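You operate a simulated robot arm through the tools that you are given. There is no shell and no other tool. Be economical: measure what you need, move in short steps, check, and stop when the job is done.

You are at the controls of a simulated robot arm. One attempt, no reset.

TASK
Swap the clogged blue strainer in the juice drawer for the green one, main switch off meanwhile.
Fine: the green one lies on the jug ledge and the clogged one goes there; drawer shut before the switch goes on again. Where these are worked on the way, their far stop is far enough and under half their travel is too little: juice drawer, main switch.

It is judged by the outcome, as a careful person would: the job done as asked, and still so three seconds after it is handed in. It fails if anything else is knocked over, pushed out of place, dropped, spilled or broken.

THE ROBOT
A 6-joint arm with a two-finger parallel gripper, fixed in place. Base frame: the origin is at the foot of the arm, x ahead of it, y to its left, z up. Units: mm, degrees, N and s.
With the tool pointing down near the work surface it reaches from about 100 to 820 mm from the base axis. Its first joint turns from -115.0 to 115.0 degrees. Payload 4.2 kg.
Tool frame: the origin (TCP) lies between the finger pads and is the grasp point; the fingertips stand 23 mm ahead of it; z points along the fingers, y is the line along which they close. Largest opening 94 mm; finger width 38, thickness 10; the body of the gripper, 54 by 96 mm, starts 39 mm behind the TCP.
Orientation is told as [roll, pitch, yaw] about the base's x, y, z axes, in that order, counted from this pose: with the fingers straight down and closing along the base's y, the tool's x points along the base's -x, its y along +y and its z along -z.

THE INTERFACE
- The arm moves only by the tool servo_tool. Its argument "steps" is a list that holds one entry, the list of rows, each a list of 7 numbers: the shift along the tool's x, y, z in mm, then the turn, a rotation vector about the tool's x, y, z in degrees, then the closure in counts, from 0 (fully open) to 255 (shut). In form: [[[x, y, z, rx, ry, rz, jaw], ...]]. A call has 1 to 20 rows; each row shifts and turns the commanded pose from where the row before left it, along the tool's axes as they then stand. Each row takes 0.2 s and may step no farther than 50 mm and 8.6 degrees from the row before; otherwise, or with a gripper value out of range, the whole call is refused. Where a pose cannot be reached the arm comes as near as it can. A force on the tool above 90 N (or 10 N above the force at the start of the call, whichever is more), or a blocked arm, ends the call early, and 0.2 s more pass. The fingers move at their own pace (about 108 mm/s each) and stop on an object; they squeeze with about 28 N. The grip force told is the motor's: it shows also when the fingers shut on nothing. Time passes only in rows, and 0.2 s behind the last, so rows that do not move let the fingers close. The reply holds the time, the measured pose of the TCP, the force on the tool along the base axes, the opening and the grip force, in the units named above and with some noise, with the torque about the TCP (base axes, N m) and any sound that the robot's microphone picked up.
- Cameras (640 x 400 px; columns grow to the right, rows downward): "scene" is fixed at [219, -501.9, 1177.4]; the picture's right is [0.61, -0.79, 0.00], its down [-0.41, -0.32, -0.86] and it looks along [0.68, 0.53, -0.51] (base axes); focal length 361 px, centre (320, 200). "wrist" rides on the gripper at [86, 16, -74] in the tool frame; the picture's right is [-0.18, 0.98, 0.00], its down [-0.58, -0.11, -0.81] and it looks along [-0.79, -0.15, 0.59] (tool axes); focal length 243 px, centre (320, 200). There is no depth. A picture from a camera that has moved, and an enlarged one, comes with that camera's place and axes in the base frame and with its lens.
- grab_frame(camera): a new picture of that camera. It takes no simulated time.
- slide_trunk(by): slides the trunk up (or, below 0, down) by that many mm; the arm rides with it, the base frame stays. It gives what a move gives, with no picture.
- close_up(camera, box): a new picture of the part [left, top, right, bottom] of that camera's present view, enlarged. It takes no simulated time.
- finish_job(): hands the job in; it is judged then, once.

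Go step by step. Nothing tells you positions but the pictures and the camera data: compare them with the known pose of the tool, close in by small moves and look again before you grip or let go. The budget is 120 turns and 76 pictures, counting those below and the enlarged ones. Unless the task says otherwise, let go and move clear before handing in, and close with one line.

The tools are called after "Emit:" as a command line: name --argument value ..., lists and objects as JSON in quotes. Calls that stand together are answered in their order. servo_tool: Moves the arm, as the interface text tells. Its arguments: {"type":"object","properties":{"steps":{"type":"array","items":{"type":"array","items":{"type":"array","items":{"type":"number"}}}}},"required":["steps"]} The other tools are called the same way: slide_trunk (by) slides the trunk up or down; grab_frame (camera) takes a picture; close_up (camera, box) takes an enlarged picture of a part of a camera's view; finish_job () hands the job in.

At the start:

```text
t: 0.0
tool_pos: [602.1, -35.3, 897.3]
tool_rot: [0.0, 0.1, 0.0]
wrist_force: [-0.3, -0.3, 0.4]
wrist_torque: [-0.02, 0.0, 0.0]
grip_width: 94.1
grasp_force: 0.0
trunk travel left (down, up): [-525.0, 465.0]
```

scene: 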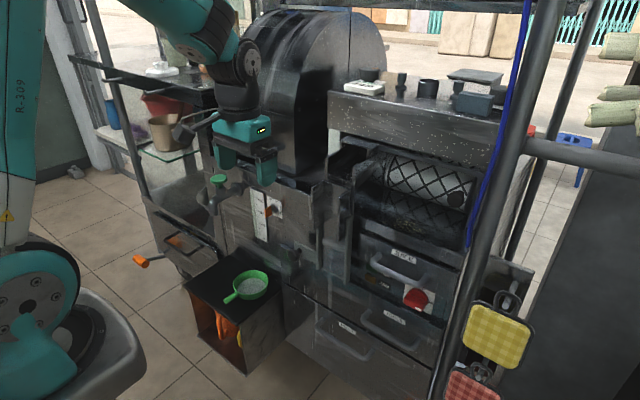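
wrist: 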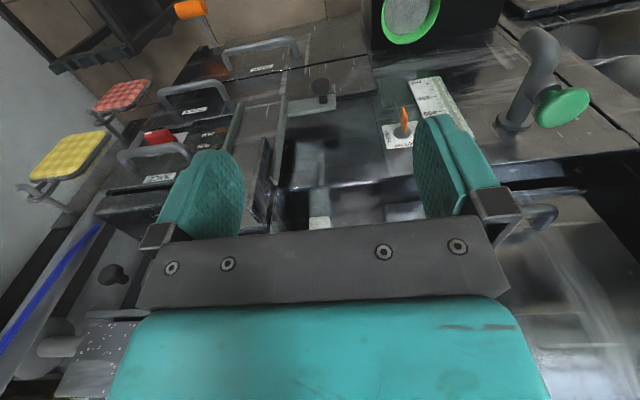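

I see a juice machine with several drawers, a red knob, an orange switch and a green strainer on a ledge. I'll look closer to identify the labels and the main switch.

Emit:
close_up --camera "scene" --box '[280, 220, 500, 380]'

Emit:
close_up --camera "scene" --box '[120, 170, 320, 370]'

Emit:
close_up --camera "wrist" --box '[80, 0, 480, 250]'

```text
2.50 times, centred on (390, 300) of scene
camera zoom: at [219.0, -501.9, 1177.4], right [0.61, -0.79, 0.0], down [-0.41, -0.32, -0.86], along [0.68, 0.53, -0.51], focal length 903 px, centre (145, -50)
```

zoom: 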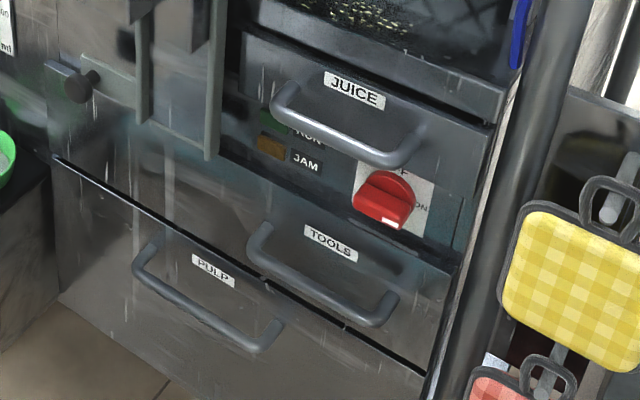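

```text
2.00 times, centred on (220, 270) of scene
camera zoom: at [219.0, -501.9, 1177.4], right [0.61, -0.79, 0.0], down [-0.41, -0.32, -0.86], along [0.68, 0.53, -0.51], focal length 723 px, centre (520, 60)
```

zoom: 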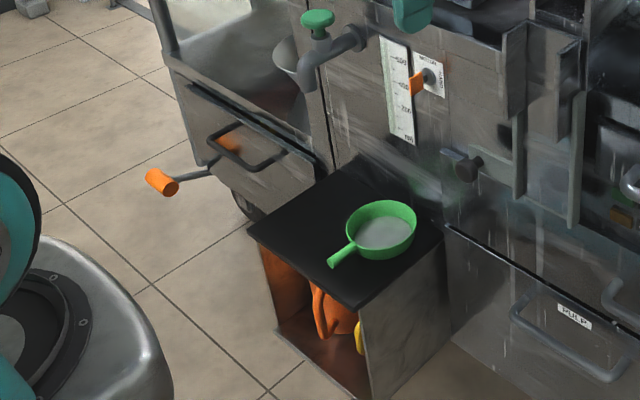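

```text
1.60 times, centred on (280, 125) of wrist
camera zoom: at [516.7, -18.8, 972.3], right [0.18, 0.98, 0.0], down [0.58, -0.11, 0.81], along [0.79, -0.15, -0.59], focal length 388 px, centre (384, 320)
```

zoom: 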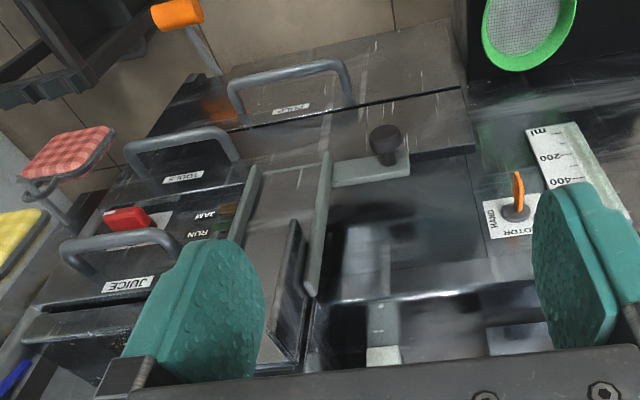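

The front face lies near x=736, with the JUICE label at about (736,-299,737) and the red OFF/ON knob at about (733,-339,645). I'll move the wrist camera in front of it for a better look.

Emit:
servo_tool --steps '[[[6, -36, 18, 0, 0, 0, 0], [6, -36, 18, 0, 0, 0, 0], [6, -36, 18, 0, 0, 0, 0], [6, -36, 18, 0, 0, 0, 0], [6, -36, 18, 0, 0, 0, 0], [6, -36, 18, 0, 0, 0, 0], [6, -36, 18, 0, 0, 0, 0], [6, -36, 18, 0, 0, 0, 0]]]'

```text
t: 1.8
tool_pos: [554.0, -322.7, 751.6]
tool_rot: [0.1, 0.0, 0.0]
wrist_force: [-0.3, 0.5, 0.3]
wrist_torque: [-0.02, -0.02, 0.0]
grip_width: 93.8
grasp_force: 0.0
trunk travel left (down, up): [-525.0, 465.0]
```

The move went cleanly. Now I look from here.

Emit:
grab_frame --camera "wrist"

Emit:
grab_frame --camera "scene"

```text
70 pictures are left
camera wrist: at [467.7, -306.3, 827.2], right [0.18, 0.98, 0.0], down [0.58, -0.11, 0.81], along [0.79, -0.15, -0.59], focal length 243 px, centre (320, 200)
```

wrist: 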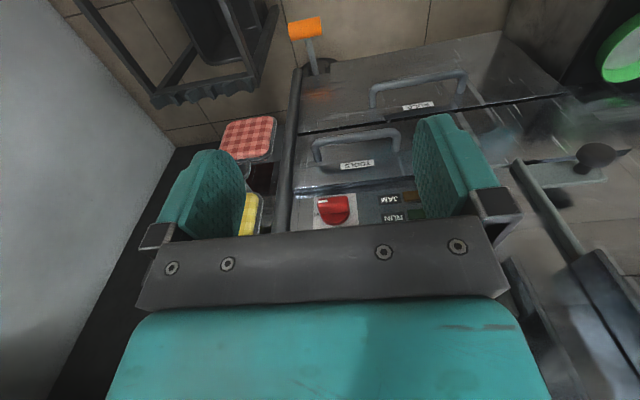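

```text
69 pictures are left
```

scene: 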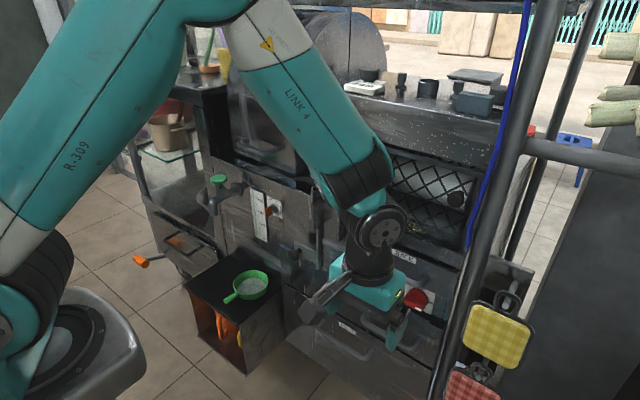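

Emit:
close_up --camera "wrist" --box '[280, 140, 440, 240]'

```text
4.00 times, centred on (360, 190) of wrist
camera zoom: at [467.7, -306.3, 827.2], right [0.18, 0.98, 0.0], down [0.58, -0.11, 0.81], along [0.79, -0.15, -0.59], focal length 970 px, centre (160, 240)
```

zoom: 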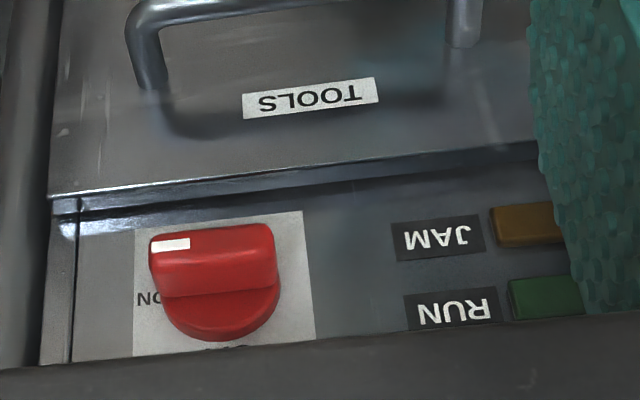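

The red knob's pointer is at ON (to the right) and OFF is at the top, so it needs a quarter turn counter-clockwise. I'll point the tool forward first.

Emit:
servo_tool --steps '[[[0, 0, 0, 0, -8.2, 0, 60], [0, 0, 0, 0, -8.2, 0, 60], [0, 0, 0, 0, -8.2, 0, 60], [0, 0, 0, 0, -8.2, 0, 60], [0, 0, 0, 0, -8.2, 0, 60], [0, 0, 0, 0, -8.2, 0, 60], [0, 0, 0, 0, -8.2, 0, 60], [0, 0, 0, 0, -8.2, 0, 60], [0, 0, 0, 0, -8.2, 0, 60], [0, 0, 0, 0, -8.2, 0, 60], [0, 0, 0, 0, -8, 0, 60]]]'

```text
t: 4.2
tool_pos: [552.7, -334.4, 756.0]
tool_rot: [0.3, -76.2, 0.0]
wrist_force: [0.1, 0.1, -0.2]
wrist_torque: [-0.02, 0.02, -0.02]
grip_width: 72.0
grasp_force: 0.0
out of reach, approached as far as the arm can: row 10, 11
trunk travel left (down, up): [-525.0, 465.0]
```

The last bit of pitch is out of reach here. I'll move forward and lower by arm, then retry the pitch.

Emit:
servo_tool --steps '[[[28, 0, 0, 0, 0, 0, 60], [28, 0, 0, 0, 0, 0, 60], [28, 0, 0, 0, 0, 0, 60], [28, 0, 0, 0, 0, 0, 60], [0, 0, 20, 0, -3, 0, 60], [0, 0, 20, 0, -3, 0, 60], [0, 0, 0, 0, -3, 0, 60], [0, 0, 0, 0, -3, 0, 60], [0, 0, 0, 0, -2, 0, 60]]]'

```text
t: 6.2
tool_pos: [538.3, -379.1, 634.9]
tool_rot: [1.5, -79.9, -0.1]
wrist_force: [0.4, 0.5, 0.3]
wrist_torque: [0.01, 0.01, -0.03]
grip_width: 71.7
grasp_force: 0.0
out of reach, approached as far as the arm can: row 5, 6, 7, 8
trunk travel left (down, up): [-525.0, 465.0]
```

The tool drifted sideways, so some joint is at its limit. I'll look at the arm's posture.

Emit:
grab_frame --camera "scene"

```text
67 pictures are left
```

scene: 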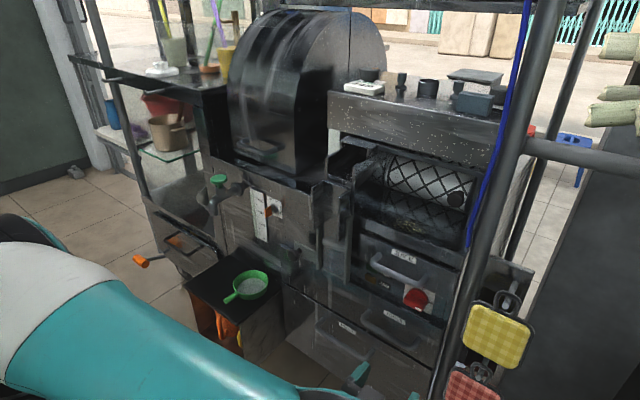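

I'll lower the trunk by 200 mm so the forearm can lie flatter, then raise the tool again.

Emit:
slide_trunk --by -200

Emit:
servo_tool --steps '[[[-30, 0, 0, 0, 0, 0, 60], [-30, 0, 0, 0, 0, 0, 60], [-30, 0, 0, 0, 0, 0, 60], [-30, 0, 0, 0, 0, 0, 60], [-30, 0, 0, 0, 0, 0, 60], [-30, 0, 0, 0, 0, 0, 60], [-30, 0, 0, 0, 0, 0, 60]]]'

```text
t: 8.4
tool_pos: [539.1, -379.6, 436.2]
tool_rot: [1.5, -79.8, 0.0]
wrist_force: [-0.2, -0.2, 0.9]
wrist_torque: [0.0, -0.03, 0.01]
grip_width: 72.2
grasp_force: 0.0
trunk travel left (down, up): [-325.0, 665.0]
```

```text
t: 10.0
tool_pos: [574.8, -377.6, 643.2]
tool_rot: [1.6, -79.9, -0.1]
wrist_force: [-1.4, -0.4, 0.4]
wrist_torque: [0.02, -0.04, -0.02]
grip_width: 71.8
grasp_force: 0.0
trunk travel left (down, up): [-325.0, 665.0]
```

Reachable now. I'll complete the pitch and correct y to about -340.

Emit:
servo_tool --steps '[[[0, 19, 0, 0, -5, 0, 60], [0, 19, 0, 0, -5, 0, 60], [0, 0, 0, 0, 0, 8, 60], [0, 0, 0, 0, 0, 8, 60], [0, 0, 0, 0, 0, 8, 60], [0, 0, 0, 0, 0, 8, 60], [0, 0, 0, 0, 0, 8, 60], [0, 0, 0, 0, 0, 8, 60], [0, 0, 0, 0, 0, 8, 60], [0, 0, 0, 0, 0, 8, 60], [0, 0, 0, 0, 0, 8, 60], [0, 0, 0, 0, 0, 8, 60], [0, 0, 0, 0, 0, 8, 60], [0, 0, 0, 0, 0, 0, 60]]]'

```text
t: 13.0
tool_pos: [575.4, -368.5, 643.1]
tool_rot: [82.2, -1.6, -88.3]
wrist_force: [0.2, -0.6, 0.2]
wrist_torque: [-0.02, -0.01, 0.01]
grip_width: 72.0
grasp_force: 0.0
out of reach, approached as far as the arm can: row 1, 2
trunk travel left (down, up): [-325.0, 665.0]
```

The tool now points forward, 8 degrees downward, with the fingers closing vertically. Lowering the trunk further should free the wrist for the rest.

Emit:
slide_trunk --by -150

Emit:
servo_tool --steps '[[[7, 30, 0, 0, 0, 0, 60], [7, 30, 0, 0, 0, 0, 60], [7, 30, 0, 0, 0, 0, 60], [7, 30, 0, 0, 0, 0, 60], [0, 30, 0, -4, 0, 0, 60], [0, 0, 0, -4, 0, 0, 60], [0, 0, 0, 0, 0, 0, 60]]]'

```text
t: 14.7
tool_pos: [575.6, -367.7, 493.1]
tool_rot: [82.3, -1.7, -88.3]
wrist_force: [0.1, 0.3, -0.7]
wrist_torque: [-0.01, 0.01, 0.03]
grip_width: 71.6
grasp_force: 0.1
trunk travel left (down, up): [-175.0, 815.0]
```

```text
t: 16.3
tool_pos: [597.8, -338.6, 642.8]
tool_rot: [89.7, -1.7, -88.4]
wrist_force: [0.9, 0.7, 0.2]
wrist_torque: [0.01, -0.02, 0.0]
grip_width: 71.8
grasp_force: 0.0
out of reach, approached as far as the arm can: row 6
trunk travel left (down, up): [-175.0, 815.0]
```

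The tool is now pointing at the knob. I check both views before approaching.

Emit:
grab_frame --camera "wrist"

Emit:
grab_frame --camera "scene"

```text
66 pictures are left
camera wrist: at [521.8, -252.2, 657.8], right [0.01, -0.15, 0.99], down [-0.79, -0.61, -0.09], along [0.61, -0.78, -0.13], focal length 243 px, centre (320, 200)
```

wrist: 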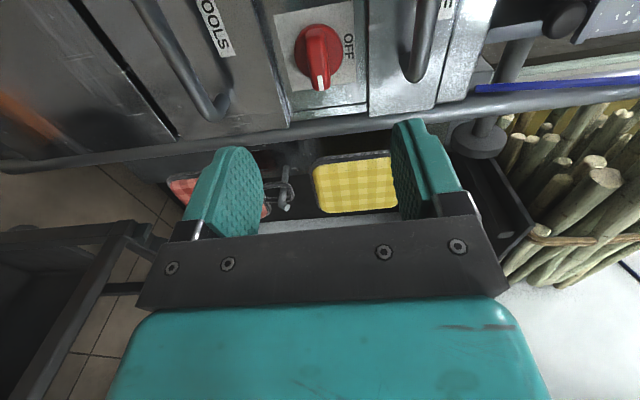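

```text
65 pictures are left
```

scene: 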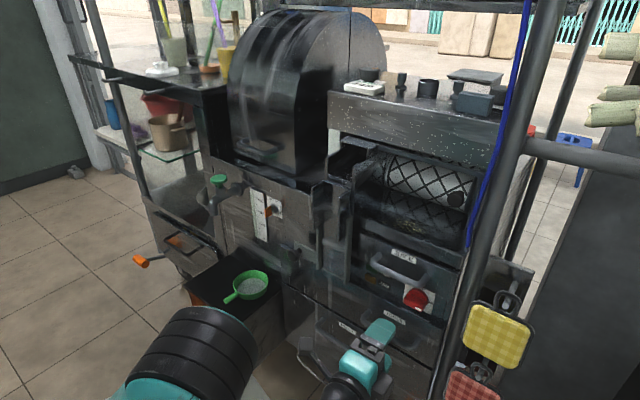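

Emit:
close_up --camera "wrist" --box '[250, 0, 410, 100]'

Emit:
close_up --camera "scene" --box '[360, 240, 480, 315]'

```text
4.00 times, centred on (330, 50) of wrist
camera zoom: at [521.8, -252.2, 657.8], right [0.01, -0.15, 0.99], down [-0.79, -0.61, -0.09], along [0.61, -0.78, -0.13], focal length 970 px, centre (280, 800)
```

zoom: 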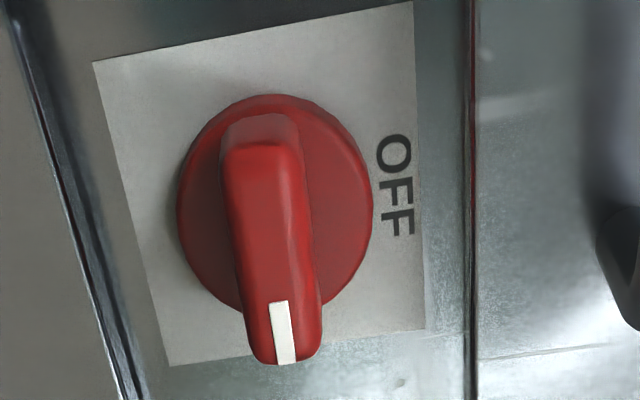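

```text
5.33 times, centred on (420, 278) of scene
camera zoom: at [219.0, -501.9, 1177.4], right [0.61, -0.79, 0.0], down [-0.41, -0.32, -0.86], along [0.68, 0.53, -0.51], focal length 1927 px, centre (-213, -213)
```

zoom: 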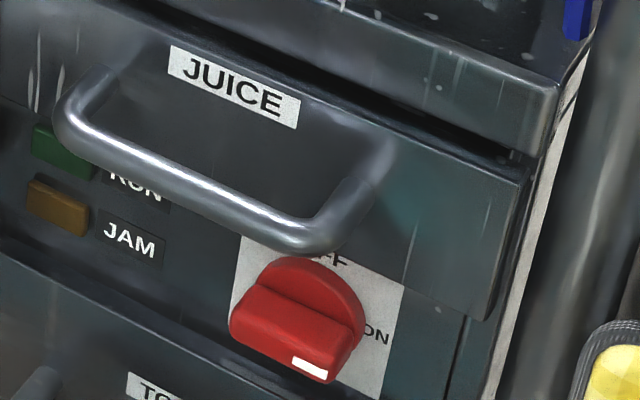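

The knob bar's front is at about (732,-336,642), roughly 14 mm thick. I narrow the fingers and advance until the tips are just in front of it.

Emit:
servo_tool --steps '[[[0, 0, 0, 0, 0, 0, 133], [0, 0, 15, 0, 0, 0, 133], [0, 0, 15, 0, 0, 0, 133], [0, 0, 15, 0, 0, 0, 133], [0, 0, 15, 0, 0, 0, 133], [0, 0, 15, 0, 0, 0, 133], [0, 0, 15, 0, 0, 0, 133], [0, 0, 8, 0, 0, 0, 133]]]'

Emit:
grab_frame --camera "wrist"

Emit:
close_up --camera "scene" --box '[330, 220, 490, 320]'

```text
t: 18.1
tool_pos: [694.5, -335.1, 644.2]
tool_rot: [90.2, -1.7, -88.2]
wrist_force: [-0.9, 0.0, -0.2]
wrist_torque: [0.03, 0.0, -0.02]
grip_width: 44.8
grasp_force: 0.1
trunk travel left (down, up): [-175.0, 815.0]
```

```text
62 pictures are left
camera wrist: at [618.0, -249.3, 657.9], right [0.0, -0.15, 0.99], down [-0.79, -0.61, -0.1], along [0.61, -0.78, -0.12], focal length 243 px, centre (320, 200)
```

wrist: 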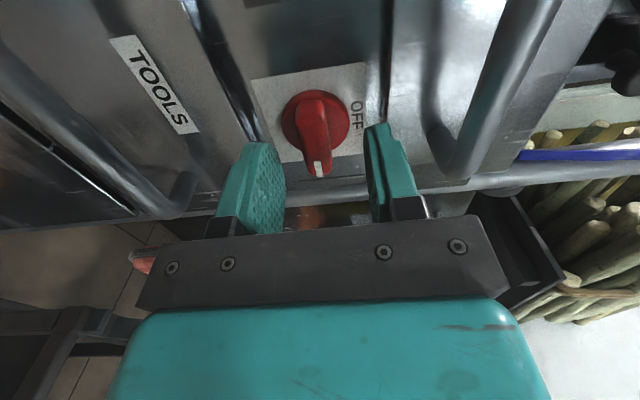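

```text
4.00 times, centred on (410, 270) of scene
camera zoom: at [219.0, -501.9, 1177.4], right [0.61, -0.79, 0.0], down [-0.41, -0.32, -0.86], along [0.68, 0.53, -0.51], focal length 1445 px, centre (-40, -80)
```

zoom: 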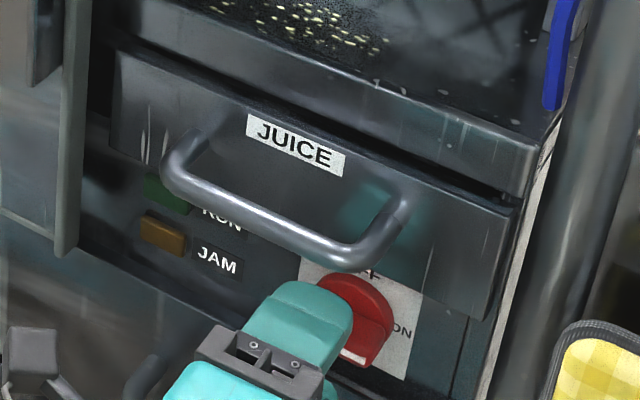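

The bar sits centred between the fingers, so I advance about 26 mm and close.

Emit:
servo_tool --steps '[[[0, 0, 7, 0, 0, 0, 133], [0, 0, 7, 0, 0, 0, 133], [0, 0, 7, 0, 0, 0, 133], [0, 0, 7, 0, 0, 0, 133], [0, 0, 0, 0, 0, 0, 133]]]'

Emit:
servo_tool --steps '[[[0, 0, 0, 0, 0, 0, 255], [0, 0, 0, 0, 0, 0, 255], [0, 0, 0, 0, 0, 0, 255]]]'

Emit:
close_up --camera "wrist" --box '[220, 50, 460, 200]'

```text
t: 19.4
tool_pos: [719.1, -332.8, 643.0]
tool_rot: [90.0, -1.3, -88.4]
wrist_force: [-69.1, 5.6, 4.7]
wrist_torque: [-0.42, 1.37, -0.66]
grip_width: 42.7
grasp_force: 0.0
trunk travel left (down, up): [-175.0, 815.0]
stopped in row 5: the force on the tool passed its limit at 95 N (the readings are from after the stop); the commanded pose is now the measured one
```

```text
t: 20.0
tool_pos: [719.5, -333.6, 643.0]
tool_rot: [89.8, -1.1, -88.8]
wrist_force: [-63.0, 3.0, 5.4]
wrist_torque: [-0.01, -1.4, -1.47]
grip_width: 20.0
grasp_force: 27.7
trunk travel left (down, up): [-175.0, 815.0]
stopped in row 3: the force on the tool passed its limit at 90 N (the readings are from after the stop); the commanded pose is now the measured one
```

```text
2.67 times, centred on (340, 125) of wrist
camera zoom: at [643.0, -247.7, 658.2], right [0.01, -0.16, 0.99], down [-0.79, -0.6, -0.09], along [0.61, -0.78, -0.14], focal length 647 px, centre (267, 400)
```

zoom: 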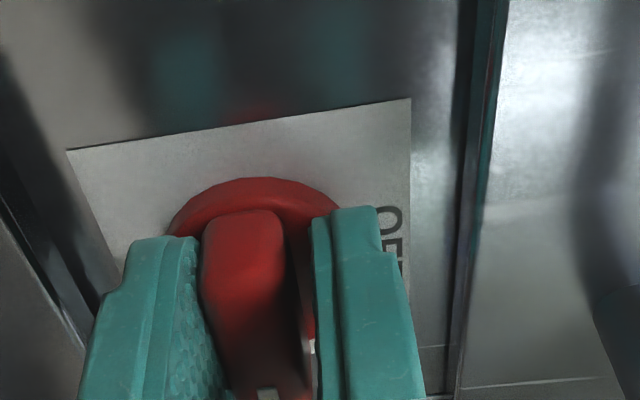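

The bar is held (20 mm) but the tips are pressing on the disc. I back off 3 mm and start turning.

Emit:
servo_tool --steps '[[[0, 0, -3, 0, 0, 0, 255], [0, 0, 0, 0, 0, 0, 255]]]'

Emit:
servo_tool --steps '[[[0, 0, 0, 0, 0, -8, 255], [0, 0, 0, 0, 0, -8, 255], [0, 0, 0, 0, 0, -8, 255]]]'

```text
t: 20.6
tool_pos: [717.8, -333.8, 640.6]
tool_rot: [89.7, -1.3, -88.5]
wrist_force: [-19.0, -10.4, -0.3]
wrist_torque: [0.03, -1.04, -1.95]
grip_width: 16.0
grasp_force: 44.9
trunk travel left (down, up): [-175.0, 815.0]
```

```text
t: 21.4
tool_pos: [716.4, -334.1, 638.5]
tool_rot: [89.4, -25.4, -88.3]
wrist_force: [20.2, -28.1, -12.3]
wrist_torque: [0.14, 0.41, 0.04]
grip_width: 15.6
grasp_force: 44.9
trunk travel left (down, up): [-175.0, 815.0]
```

Emit:
servo_tool --steps '[[[-1.5, -0.6, 0, 0, 0, -8, 255], [0, 0, 0, 0, 0, -8, 255], [0, 0, 0, 0, 0, -8, 255]]]'

Emit:
close_up --camera "scene" --box '[330, 220, 490, 320]'

```text
t: 22.2
tool_pos: [718.9, -335.5, 636.4]
tool_rot: [88.6, -49.4, -87.5]
wrist_force: [24.4, -23.9, -19.4]
wrist_torque: [0.11, 1.7, -0.14]
grip_width: 16.1
grasp_force: 45.3
trunk travel left (down, up): [-175.0, 815.0]
```

```text
4.00 times, centred on (410, 270) of scene
camera zoom: at [219.0, -501.9, 1177.4], right [0.61, -0.79, 0.0], down [-0.41, -0.32, -0.86], along [0.68, 0.53, -0.51], focal length 1445 px, centre (-40, -80)
```

zoom: 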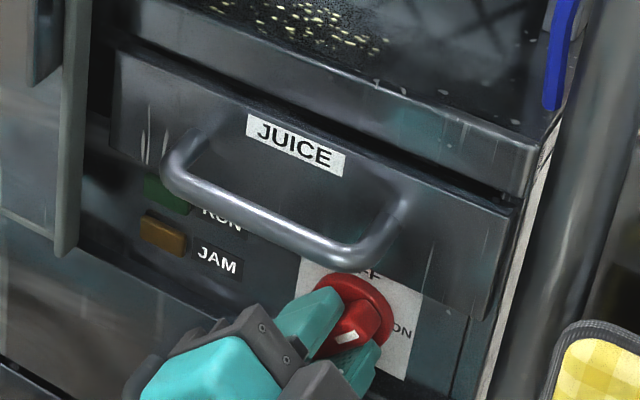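

The knob is turning with the fingers. I continue to the stop.

Emit:
servo_tool --steps '[[[0, -1.4, 0, 0, 0, -8, 255], [0, 0, 0, 0, 0, -8, 255], [0, 0, 0, 0, 0, -8, 255], [0, 0, 0, 0, 0, -8, 255], [0, 0, 0, 0, 0, -8, 255], [0, 0, 0, 0, 0, -4, 255]]]'

Emit:
close_up --camera "scene" --box '[330, 220, 490, 320]'

```text
t: 23.6
tool_pos: [717.6, -339.3, 636.1]
tool_rot: [-76.2, -86.5, 77.3]
wrist_force: [5.9, -30.1, -27.1]
wrist_torque: [1.79, 0.89, -1.11]
grip_width: 17.4
grasp_force: 44.8
trunk travel left (down, up): [-175.0, 815.0]
```

```text
4.00 times, centred on (410, 270) of scene
camera zoom: at [219.0, -501.9, 1177.4], right [0.61, -0.79, 0.0], down [-0.41, -0.32, -0.86], along [0.68, 0.53, -0.51], focal length 1445 px, centre (-40, -80)
```

zoom: 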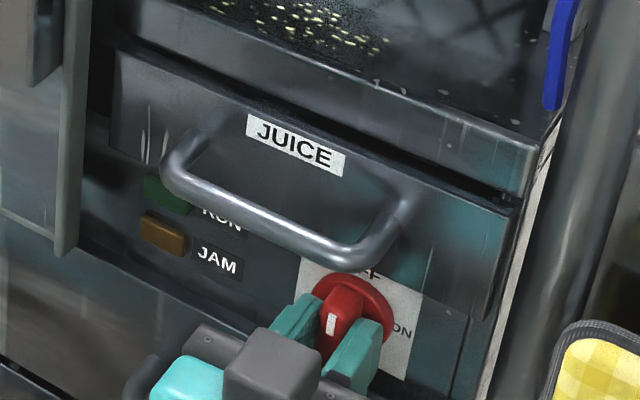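

The knob has reached its stop at OFF. I release and back away to look.

Emit:
servo_tool --steps '[[[0, 0, 0, 0, 0, 0, 160], [0, 0, 0, 0, 0, 0, 140], [0, 0, -15, 0, 0, 0, 140], [0, 0, -25, 0, 0, 0, 140], [0, 0, -25, 0, 0, 0, 140], [0, 0, -25, 0, 0, 0, 140]]]'

Emit:
grab_frame --camera "wrist"

Emit:
close_up --camera "scene" --box '[330, 220, 490, 320]'

```text
t: 25.0
tool_pos: [629.3, -336.2, 638.1]
tool_rot: [-82.6, -86.7, 84.3]
wrist_force: [1.1, -0.3, 0.4]
wrist_torque: [-0.01, 0.02, -0.03]
grip_width: 42.4
grasp_force: 0.1
trunk travel left (down, up): [-175.0, 815.0]
```

```text
57 pictures are left
camera wrist: at [554.8, -327.9, 552.9], right [-0.03, 0.99, 0.13], down [-0.8, -0.1, 0.59], along [0.6, -0.09, 0.8], focal length 243 px, centre (320, 200)
```

wrist: 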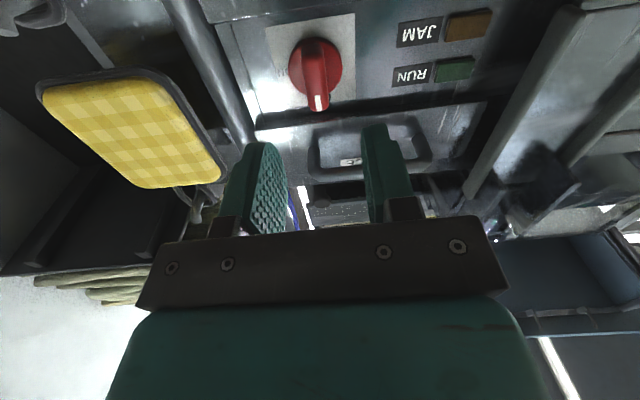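

```text
4.00 times, centred on (410, 270) of scene
camera zoom: at [219.0, -501.9, 1177.4], right [0.61, -0.79, 0.0], down [-0.41, -0.32, -0.86], along [0.68, 0.53, -0.51], focal length 1445 px, centre (-40, -80)
```

zoom: 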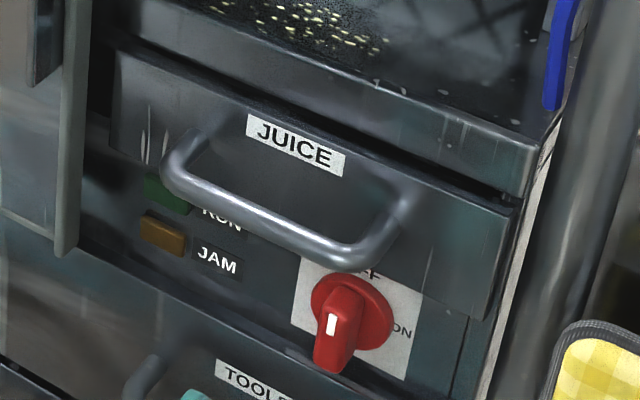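

The pointer is at OFF. Next I measure the JUICE handle.

Emit:
close_up --camera "wrist" --box '[240, 80, 480, 230]'

```text
2.67 times, centred on (360, 155) of wrist
camera zoom: at [554.8, -327.9, 552.9], right [-0.03, 0.99, 0.13], down [-0.8, -0.1, 0.59], along [0.6, -0.09, 0.8], focal length 647 px, centre (213, 320)
```

zoom: 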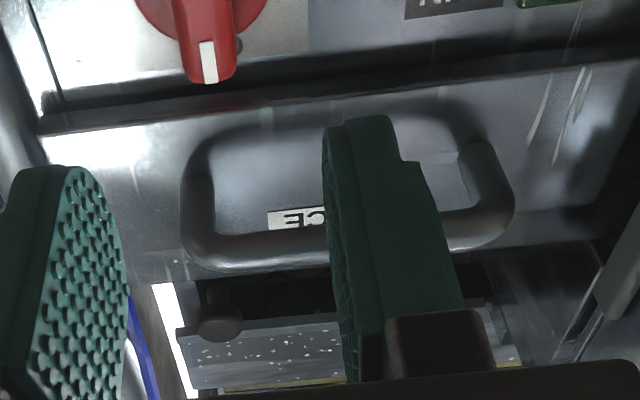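

The bar is at about x=702, z=713, spanning y -347 to -251. I roll the gripper so the fingers close vertically, then align at y=-299, z=713.

Emit:
servo_tool --steps '[[[0, 0, 0, 0, 0, 8.48, 120], [0, 0, 0, 0, 0, 8.48, 120], [0, 0, 0, 0, 0, 8.48, 120], [0, 0, 0, 0, 0, 8.48, 120], [0, 0, 0, 0, 0, 8.48, 120], [0, 0, 0, 0, 0, 8.48, 120], [0, 0, 0, 0, 0, 8.48, 120], [0, 0, 0, 0, 0, 8.48, 120], [0, 0, 0, 0, 0, 8.48, 120], [0, 0, 0, 0, 0, 8.48, 120], [0, 0, 0, 0, 0, 8.48, 120], [12, 25, 0, 0, 0, 0, 120], [12, 25, 0, 0, 0, 0, 120], [12, 25, 0, 0, 0, 0, 120], [0, 0, 0, 0, 0, 0, 120]]]'

Emit:
grab_frame --camera "wrist"

```text
t: 28.2
tool_pos: [627.0, -301.0, 717.0]
tool_rot: [89.7, 0.0, -88.4]
wrist_force: [0.2, -0.8, 0.5]
wrist_torque: [-0.01, 0.03, 0.0]
grip_width: 49.7
grasp_force: 0.0
trunk travel left (down, up): [-175.0, 815.0]
```

```text
54 pictures are left
camera wrist: at [551.1, -217.3, 733.5], right [0.01, -0.18, 0.98], down [-0.79, -0.6, -0.1], along [0.61, -0.78, -0.15], focal length 243 px, centre (320, 200)
```

wrist: 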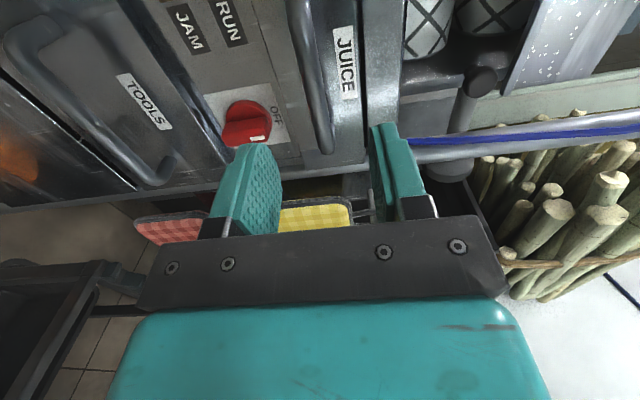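

Alignment agrees with the bar at z≈712. I advance to x≈702 and close.

Emit:
servo_tool --steps '[[[0, -4, 12, 0, 0, 0, 120], [0, 0, 15, 0, 0, 0, 120], [0, 0, 15, 0, 0, 0, 120], [0, 0, 15, 0, 0, 0, 120], [0, 0, 10, 0, 0, 0, 120], [0, 0, 6, 0, 0, 0, 120], [0, 0, 0, 0, 0, 0, 120]]]'

Emit:
servo_tool --steps '[[[0, 0, 0, 0, 0, 0, 255], [0, 0, 0, 0, 0, 0, 255], [0, 0, 0, 0, 0, 0, 255]]]'

Emit:
close_up --camera "scene" --box '[330, 220, 490, 320]'

```text
t: 29.8
tool_pos: [702.2, -300.8, 709.1]
tool_rot: [89.6, 0.0, -88.4]
wrist_force: [0.2, 0.5, -0.1]
wrist_torque: [-0.03, 0.0, -0.04]
grip_width: 49.4
grasp_force: 0.0
trunk travel left (down, up): [-175.0, 815.0]
```

```text
t: 30.6
tool_pos: [699.8, -300.5, 712.3]
tool_rot: [89.9, 0.0, -88.4]
wrist_force: [1.0, -2.1, 14.9]
wrist_torque: [0.1, -0.05, 0.25]
grip_width: 12.5
grasp_force: 44.6
trunk travel left (down, up): [-175.0, 815.0]
```

```text
4.00 times, centred on (410, 270) of scene
camera zoom: at [219.0, -501.9, 1177.4], right [0.61, -0.79, 0.0], down [-0.41, -0.32, -0.86], along [0.68, 0.53, -0.51], focal length 1445 px, centre (-40, -80)
```

zoom: 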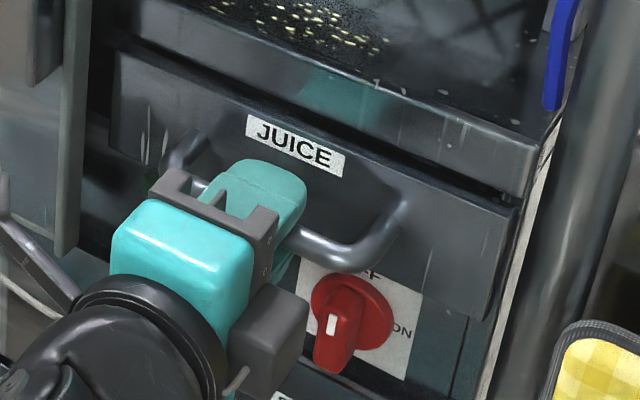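

The handle is gripped. I pull straight out slowly.

Emit:
servo_tool --steps '[[[0.4, 0, -12, 0, 0, 0, 255], [0.4, 0, -15, 0, 0, 0, 255], [0.4, 0, -15, 0, 0, 0, 255], [0.4, 0, -15, 0, 0, 0, 255], [0.4, 0, -15, 0, 0, 0, 255], [0.4, 0, -15, 0, 0, 0, 255]]]'

Emit:
grab_frame --camera "scene"

```text
t: 32.0
tool_pos: [612.6, -300.0, 711.7]
tool_rot: [89.7, 0.0, -88.6]
wrist_force: [-0.2, -9.0, 23.3]
wrist_torque: [0.05, -0.07, -1.5]
grip_width: 12.5
grasp_force: 45.0
trunk travel left (down, up): [-175.0, 815.0]
```

```text
52 pictures are left
```

scene: 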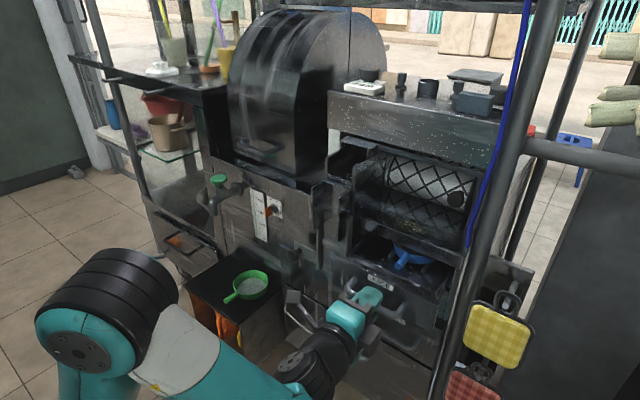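

The drawer is coming out and the blue strainer is visible. I keep pulling towards the stop.

Emit:
servo_tool --steps '[[[0.4, 0, -15, 0, 0, 0, 255], [0.4, 0, -15, 0, 0, 0, 255], [0.4, 0, -15, 0, 0, 0, 255], [0.4, 0, -15, 0, 0, 0, 255], [0.4, 0, -15, 0, 0, 0, 255]]]'

Emit:
grab_frame --camera "scene"

```text
t: 33.2
tool_pos: [539.6, -300.3, 711.6]
tool_rot: [89.4, 0.0, -88.6]
wrist_force: [-0.2, -9.8, 22.5]
wrist_torque: [-0.21, -0.08, 0.81]
grip_width: 12.6
grasp_force: 45.4
trunk travel left (down, up): [-175.0, 815.0]
```

```text
51 pictures are left
```

scene: 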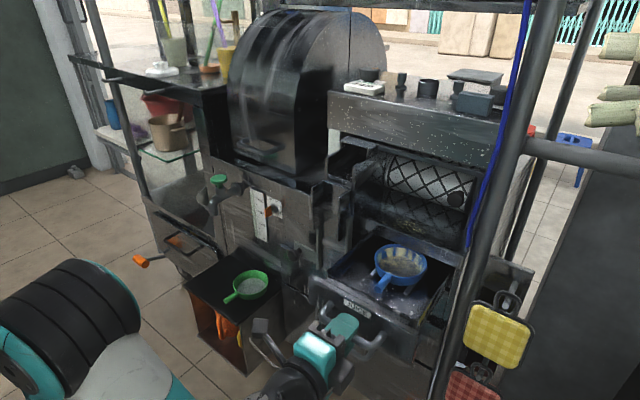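

The drawer is out 160 mm and the whole strainer shows. I pull on a little to find the stop.

Emit:
servo_tool --steps '[[[0.4, 0, -12, 0, 0, 0, 255], [0.4, 0, -12, 0, 0, 0, 255], [0.4, 0, -12, 0, 0, 0, 255], [0.4, 0, -12, 0, 0, 0, 255]]]'

Emit:
grab_frame --camera "scene"

```text
t: 34.2
tool_pos: [536.7, -299.9, 711.9]
tool_rot: [88.6, 0.2, -88.9]
wrist_force: [0.3, -16.9, -28.7]
wrist_torque: [-0.63, -0.08, -0.2]
grip_width: 12.7
grasp_force: 45.2
out of reach, approached as far as the arm can: row 1, 2, 3, 4
trunk travel left (down, up): [-175.0, 815.0]
```

```text
50 pictures are left
```

scene: 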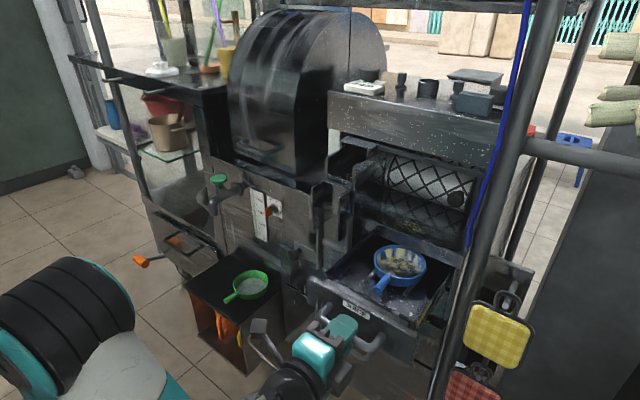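

The arm can't retreat further at this pitch. I'll loosen slightly, pitch the tool down about 32° around the bar, and then pull further.

Emit:
servo_tool --steps '[[[0, 0, 0, 0, 0, 0, 200], [0, 0, 0, 8, 0, 0, 200], [0, 0, 0, 8, 0, 0, 200], [0, 0, 0, 8, 0, 0, 200], [0, 0, 0, 8, 0, 0, 200], [0, 0, 0, 0, 0, 0, 255], [0, 0, 0, 0, 0, 0, 255]]]'

Emit:
servo_tool --steps '[[[0, -6.4, -10.2, 0, 0, 0, 255], [0, -6.4, -10.2, 0, 0, 0, 255], [0, -6.4, -10.2, 0, 0, 0, 255], [0, -6.4, -10.2, 0, 0, 0, 255]]]'

Emit:
grab_frame --camera "scene"

```text
t: 35.8
tool_pos: [534.8, -297.2, 712.1]
tool_rot: [57.0, 0.4, -88.4]
wrist_force: [0.1, 2.7, -41.7]
wrist_torque: [0.11, 0.03, -0.61]
grip_width: 12.5
grasp_force: 45.0
trunk travel left (down, up): [-175.0, 815.0]
```

```text
t: 36.8
tool_pos: [489.9, -299.0, 719.2]
tool_rot: [58.1, -0.5, -88.2]
wrist_force: [53.9, 3.3, 1.0]
wrist_torque: [1.32, -0.31, -1.12]
grip_width: 13.2
grasp_force: 44.9
trunk travel left (down, up): [-175.0, 815.0]
```

```text
49 pictures are left
```

scene: 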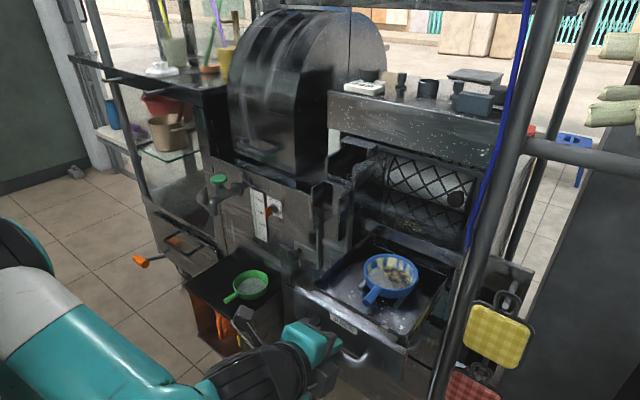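

The drawer has reached its stop at about 200 mm of travel. I release and retreat along the tool axis.

Emit:
servo_tool --steps '[[[0, 0, 0, 0, 0, 0, 150], [0, 0, 0, 0, 0, 0, 120], [0, 0, -12, 0, 0, 0, 120], [0, 0, -15, 0, 0, 0, 120], [0, 0, -15, 0, 0, 0, 120], [0, 20, -10, 0, 0, 0, 120], [0, 40, 0, 0, 0, 0, 120], [0, 40, 0, 0, 0, 0, 120]]]'

```text
t: 38.6
tool_pos: [496.7, -300.4, 827.5]
tool_rot: [57.6, 0.2, -88.5]
wrist_force: [1.0, 0.3, -0.4]
wrist_torque: [0.03, 0.0, 0.02]
grip_width: 49.9
grasp_force: 0.0
trunk travel left (down, up): [-175.0, 815.0]
```

Now I raise the trunk and return the gripper to pointing straight down for the strainer handling.

Emit:
slide_trunk --by 250

Emit:
servo_tool --steps '[[[0, 0, 0, 0, 0, -8.2, 60], [0, 0, 0, 0, 0, -8.2, 60], [0, 0, 0, 0, 0, -8.2, 60], [0, 0, 0, 0, 0, -8.2, 60], [0, 0, 0, 0, 0, -8.2, 60], [0, 0, 0, 0, 0, -8.2, 60], [0, 0, 0, 0, 0, -8.2, 60], [0, 0, 0, 0, 0, -8.2, 60], [0, 0, 0, 0, 0, -8.2, 60], [0, 0, 0, 0, 0, -8.2, 60], [0, 0, 0, 0, 0, -8, 60], [0, 0, 0, 0, 8.2, 0, 60], [0, 0, 0, 0, 8.2, 0, 60], [0, 0, 0, 0, 8.2, 0, 60], [0, 0, 0, 0, 8.2, 0, 60], [0, 0, 0, 0, 8.2, 0, 60], [0, 0, 0, 0, 8.2, 0, 60], [0, 0, 0, 0, 8.2, 0, 60], [0, 0, 0, 0, 0, 0, 60]]]'

```text
t: 41.2
tool_pos: [496.4, -301.0, 1078.3]
tool_rot: [57.5, 0.1, -88.3]
wrist_force: [0.2, -0.1, -0.4]
wrist_torque: [0.01, -0.03, -0.03]
grip_width: 49.7
grasp_force: 0.1
trunk travel left (down, up): [-425.0, 565.0]
```

```text
t: 45.2
tool_pos: [508.6, -303.1, 1051.7]
tool_rot: [-2.0, -4.2, 1.7]
wrist_force: [-0.4, 0.3, 0.2]
wrist_torque: [-0.02, -0.02, 0.01]
grip_width: 72.0
grasp_force: 0.0
out of reach, approached as far as the arm can: row 17, 18
trunk travel left (down, up): [-425.0, 565.0]
```

Emit:
servo_tool --steps '[[[0, 0, 40, 0, 0, 0, 60], [0, 0, 40, -1, 2, 0, 60], [0, 0, 40, -1, 2, 1.7, 60], [0, 0, 30, 0, 0, 0, 60], [0, 0, 0, 0, 0, 0, 60]]]'

Emit:
grab_frame --camera "wrist"

Emit:
close_up --camera "scene" --box '[280, 210, 480, 335]'

```text
t: 46.4
tool_pos: [491.9, -293.2, 904.9]
tool_rot: [2.1, 4.0, -0.1]
wrist_force: [-0.6, -0.4, 0.9]
wrist_torque: [0.02, 0.0, -0.02]
grip_width: 71.8
grasp_force: 0.0
trunk travel left (down, up): [-425.0, 565.0]
```

```text
48 pictures are left
camera wrist: at [411.5, -279.8, 986.6], right [0.19, 0.98, 0.02], down [0.63, -0.14, 0.76], along [0.75, -0.13, -0.65], focal length 243 px, centre (320, 200)
```

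wrist: 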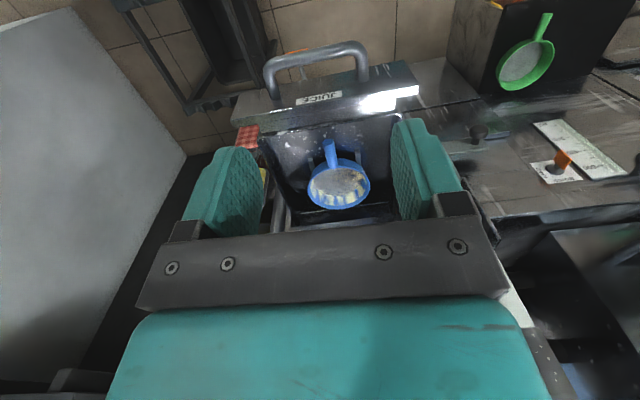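

```text
3.20 times, centred on (380, 272) of scene
camera zoom: at [219.0, -501.9, 1177.4], right [0.61, -0.79, 0.0], down [-0.41, -0.32, -0.86], along [0.68, 0.53, -0.51], focal length 1156 px, centre (128, -32)
```

zoom: 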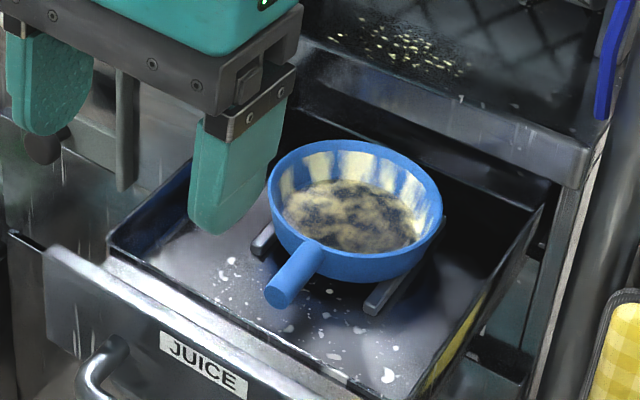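

The strainer rests on two rails with its handle toward the drawer front. I zoom in to measure it.

Emit:
close_up --camera "wrist" --box '[250, 110, 410, 210]'

Emit:
close_up --camera "wrist" --box '[440, 0, 640, 125]'

Emit:
close_up --camera "scene" --box '[180, 235, 300, 310]'

```text
4.00 times, centred on (330, 160) of wrist
camera zoom: at [411.5, -279.8, 986.6], right [0.19, 0.98, 0.02], down [0.63, -0.14, 0.76], along [0.75, -0.13, -0.65], focal length 970 px, centre (280, 360)
```

zoom: 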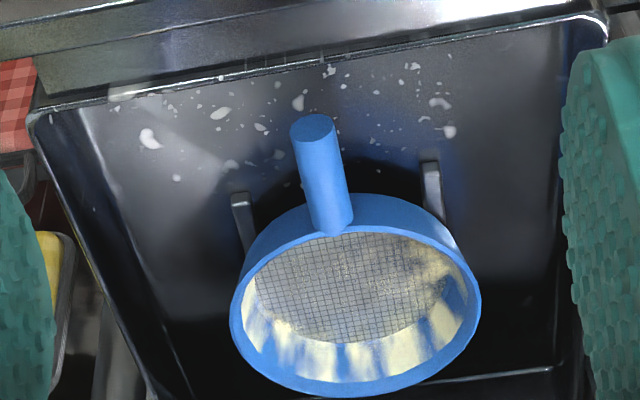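

```text
3.20 times, centred on (540, 62) of wrist
camera zoom: at [411.5, -279.8, 986.6], right [0.19, 0.98, 0.02], down [0.63, -0.14, 0.76], along [0.75, -0.13, -0.65], focal length 776 px, centre (-384, 640)
```

zoom: 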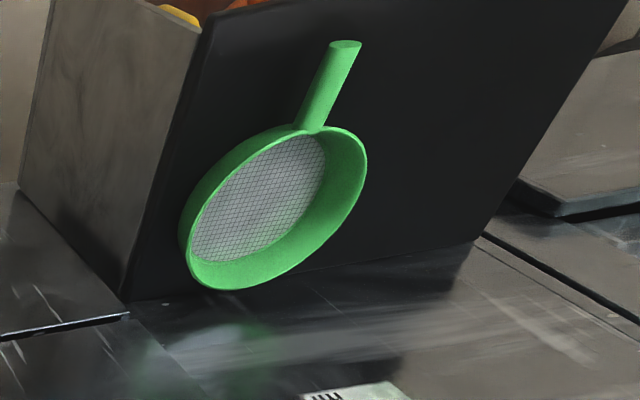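

```text
5.33 times, centred on (240, 272) of scene
camera zoom: at [219.0, -501.9, 1177.4], right [0.61, -0.79, 0.0], down [-0.41, -0.32, -0.86], along [0.68, 0.53, -0.51], focal length 1927 px, centre (747, -187)
```

zoom: 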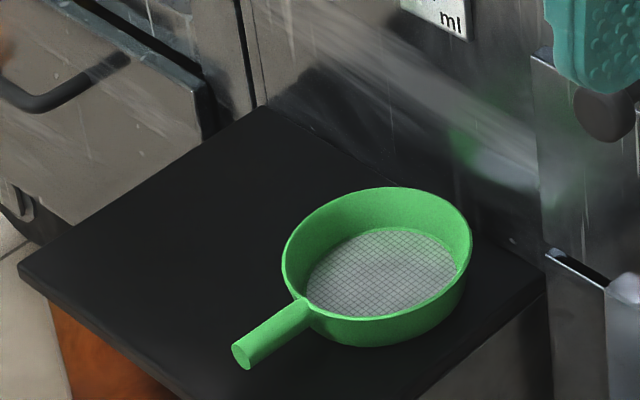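

The blue strainer's rim centre is about (691,-298,727), Ø98, and its handle runs along x from 611 to 642 at z≈718. The green one sits similarly near (680,100,470), with free ledge space to its left. I level the tool and move above the blue handle.

Emit:
servo_tool --steps '[[[0, 0, 0, 2.1, -4, 0, 90], [-26, -1.5, 20, 0, 0, 0, 90], [-26, -1.5, 20, 0, 0, 0, 90], [-26, -1.5, 20, 0, 0, 0, 90], [-26, -1.5, 20, 0, 0, 0, 90], [-26, -1.5, 20, 0, 0, 0, 90], [0, 0, 0, 0, 0, 0, 90]]]'

Emit:
grab_frame --camera "wrist"

Emit:
close_up --camera "scene" --box '[300, 190, 480, 303]'

```text
t: 48.0
tool_pos: [622.1, -303.7, 806.6]
tool_rot: [-0.1, -0.1, -0.1]
wrist_force: [0.8, -0.4, 0.6]
wrist_torque: [0.01, -0.02, 0.0]
grip_width: 61.0
grasp_force: 0.1
trunk travel left (down, up): [-425.0, 565.0]
```

```text
43 pictures are left
camera wrist: at [535.2, -286.4, 881.6], right [0.19, 0.98, 0.0], down [0.58, -0.11, 0.81], along [0.79, -0.15, -0.59], focal length 243 px, centre (320, 200)
```

wrist: 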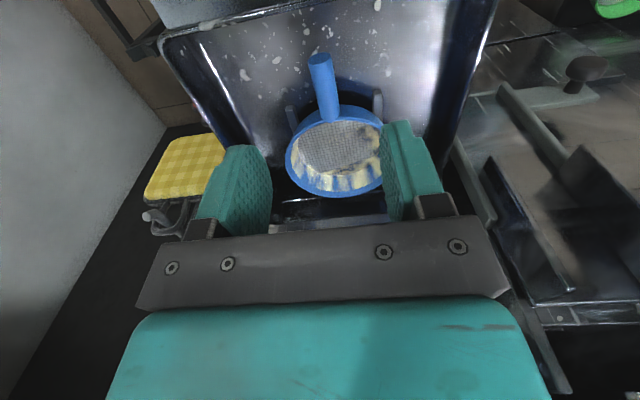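

```text
3.54 times, centred on (390, 246) of scene
camera zoom: at [219.0, -501.9, 1177.4], right [0.61, -0.79, 0.0], down [-0.41, -0.32, -0.86], along [0.68, 0.53, -0.51], focal length 1279 px, centre (72, 35)
```

zoom: 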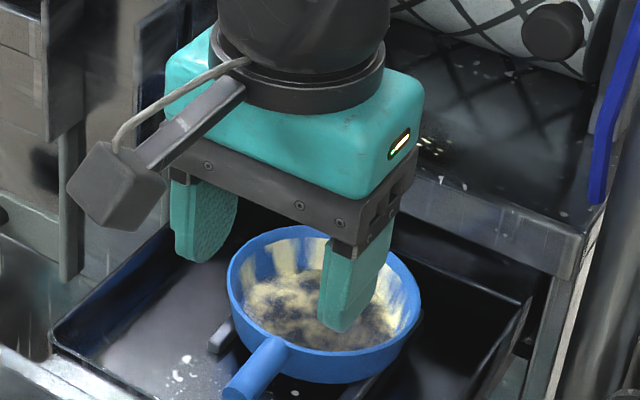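

The handle axis is at y≈-300, reaching from about 607 to 648. I descend over it to z≈723.

Emit:
servo_tool --steps '[[[-1, 1.8, 20, 0, 0, 0, 90], [-1, 1.8, 20, 0, 0, 0, 90], [0, 0, 20, 0, 0, 0, 90], [0, 0, 12, 0, 0, 0, 90], [0, 0, 12, 0, 0, 0, 90], [0, 0, 0, 0, 0, 0, 90]]]'

Emit:
close_up --camera "wrist" --box '[160, 0, 480, 200]'

Emit:
close_up --camera "scene" --box '[300, 190, 480, 303]'

```text
t: 49.4
tool_pos: [623.9, -299.9, 722.2]
tool_rot: [-0.1, 0.0, -0.1]
wrist_force: [0.0, 0.0, 0.3]
wrist_torque: [0.03, -0.03, -0.01]
grip_width: 60.7
grasp_force: 0.0
trunk travel left (down, up): [-425.0, 565.0]
```

```text
2.00 times, centred on (320, 100) of wrist
camera zoom: at [537.9, -282.8, 797.6], right [0.19, 0.98, 0.0], down [0.58, -0.11, 0.81], along [0.79, -0.15, -0.59], focal length 485 px, centre (320, 400)
```

zoom: 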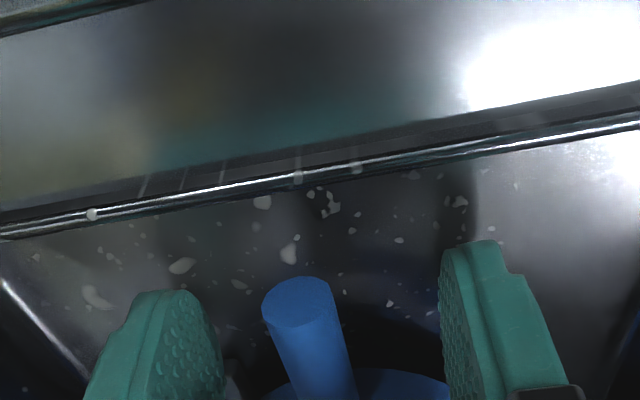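

```text
3.54 times, centred on (390, 246) of scene
camera zoom: at [219.0, -501.9, 1177.4], right [0.61, -0.79, 0.0], down [-0.41, -0.32, -0.86], along [0.68, 0.53, -0.51], focal length 1279 px, centre (72, 35)
```

zoom: 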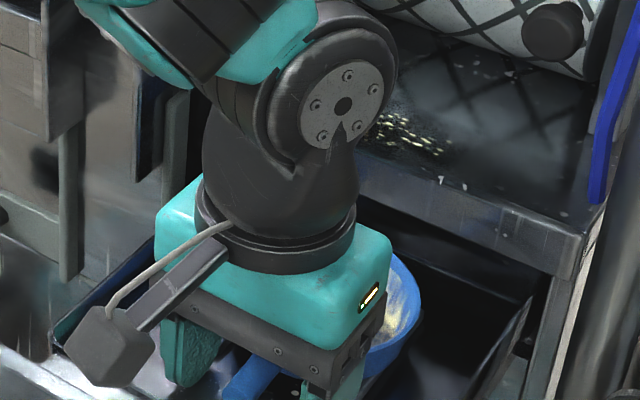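

The handle is between the fingers. I close and lift 8 mm.

Emit:
servo_tool --steps '[[[0, 0, 0, 0, 0, 0, 255], [0, 0, 0, 0, 0, 0, 255], [0, 0, 0, 0, 0, 0, 255], [0, 0, 0, 0, 0, 0, 255]]]'

Emit:
servo_tool --steps '[[[0, 0, -3, 0, 0, 0, 255], [0, 0, -4, 0, 0, 0, 255], [0, 0, -4, 0, 0, 0, 255], [0, 0, 0, 0, 0, 0, 255]]]'

Emit:
close_up --camera "scene" --box '[300, 190, 480, 303]'

```text
t: 50.4
tool_pos: [623.7, -299.2, 722.1]
tool_rot: [-0.2, -0.1, 0.0]
wrist_force: [-0.3, 0.0, 0.8]
wrist_torque: [-0.01, 0.0, 0.0]
grip_width: 13.7
grasp_force: 27.5
trunk travel left (down, up): [-425.0, 565.0]
```

```text
t: 51.4
tool_pos: [623.0, -299.7, 732.8]
tool_rot: [-0.1, -0.1, 0.0]
wrist_force: [0.3, 0.2, 0.5]
wrist_torque: [0.01, -0.02, 0.0]
grip_width: 13.4
grasp_force: 27.5
trunk travel left (down, up): [-425.0, 565.0]
```

```text
3.54 times, centred on (390, 246) of scene
camera zoom: at [219.0, -501.9, 1177.4], right [0.61, -0.79, 0.0], down [-0.41, -0.32, -0.86], along [0.68, 0.53, -0.51], focal length 1279 px, centre (72, 35)
```

zoom: 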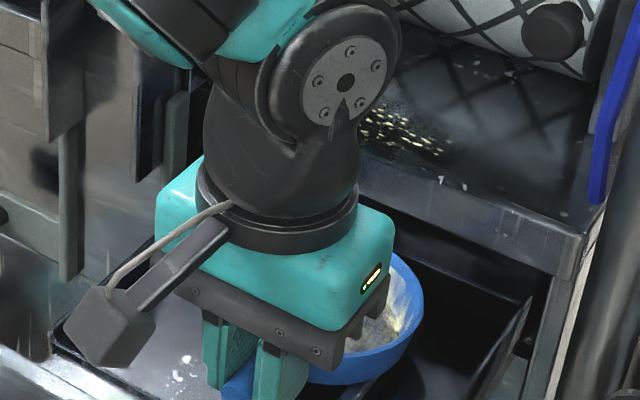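

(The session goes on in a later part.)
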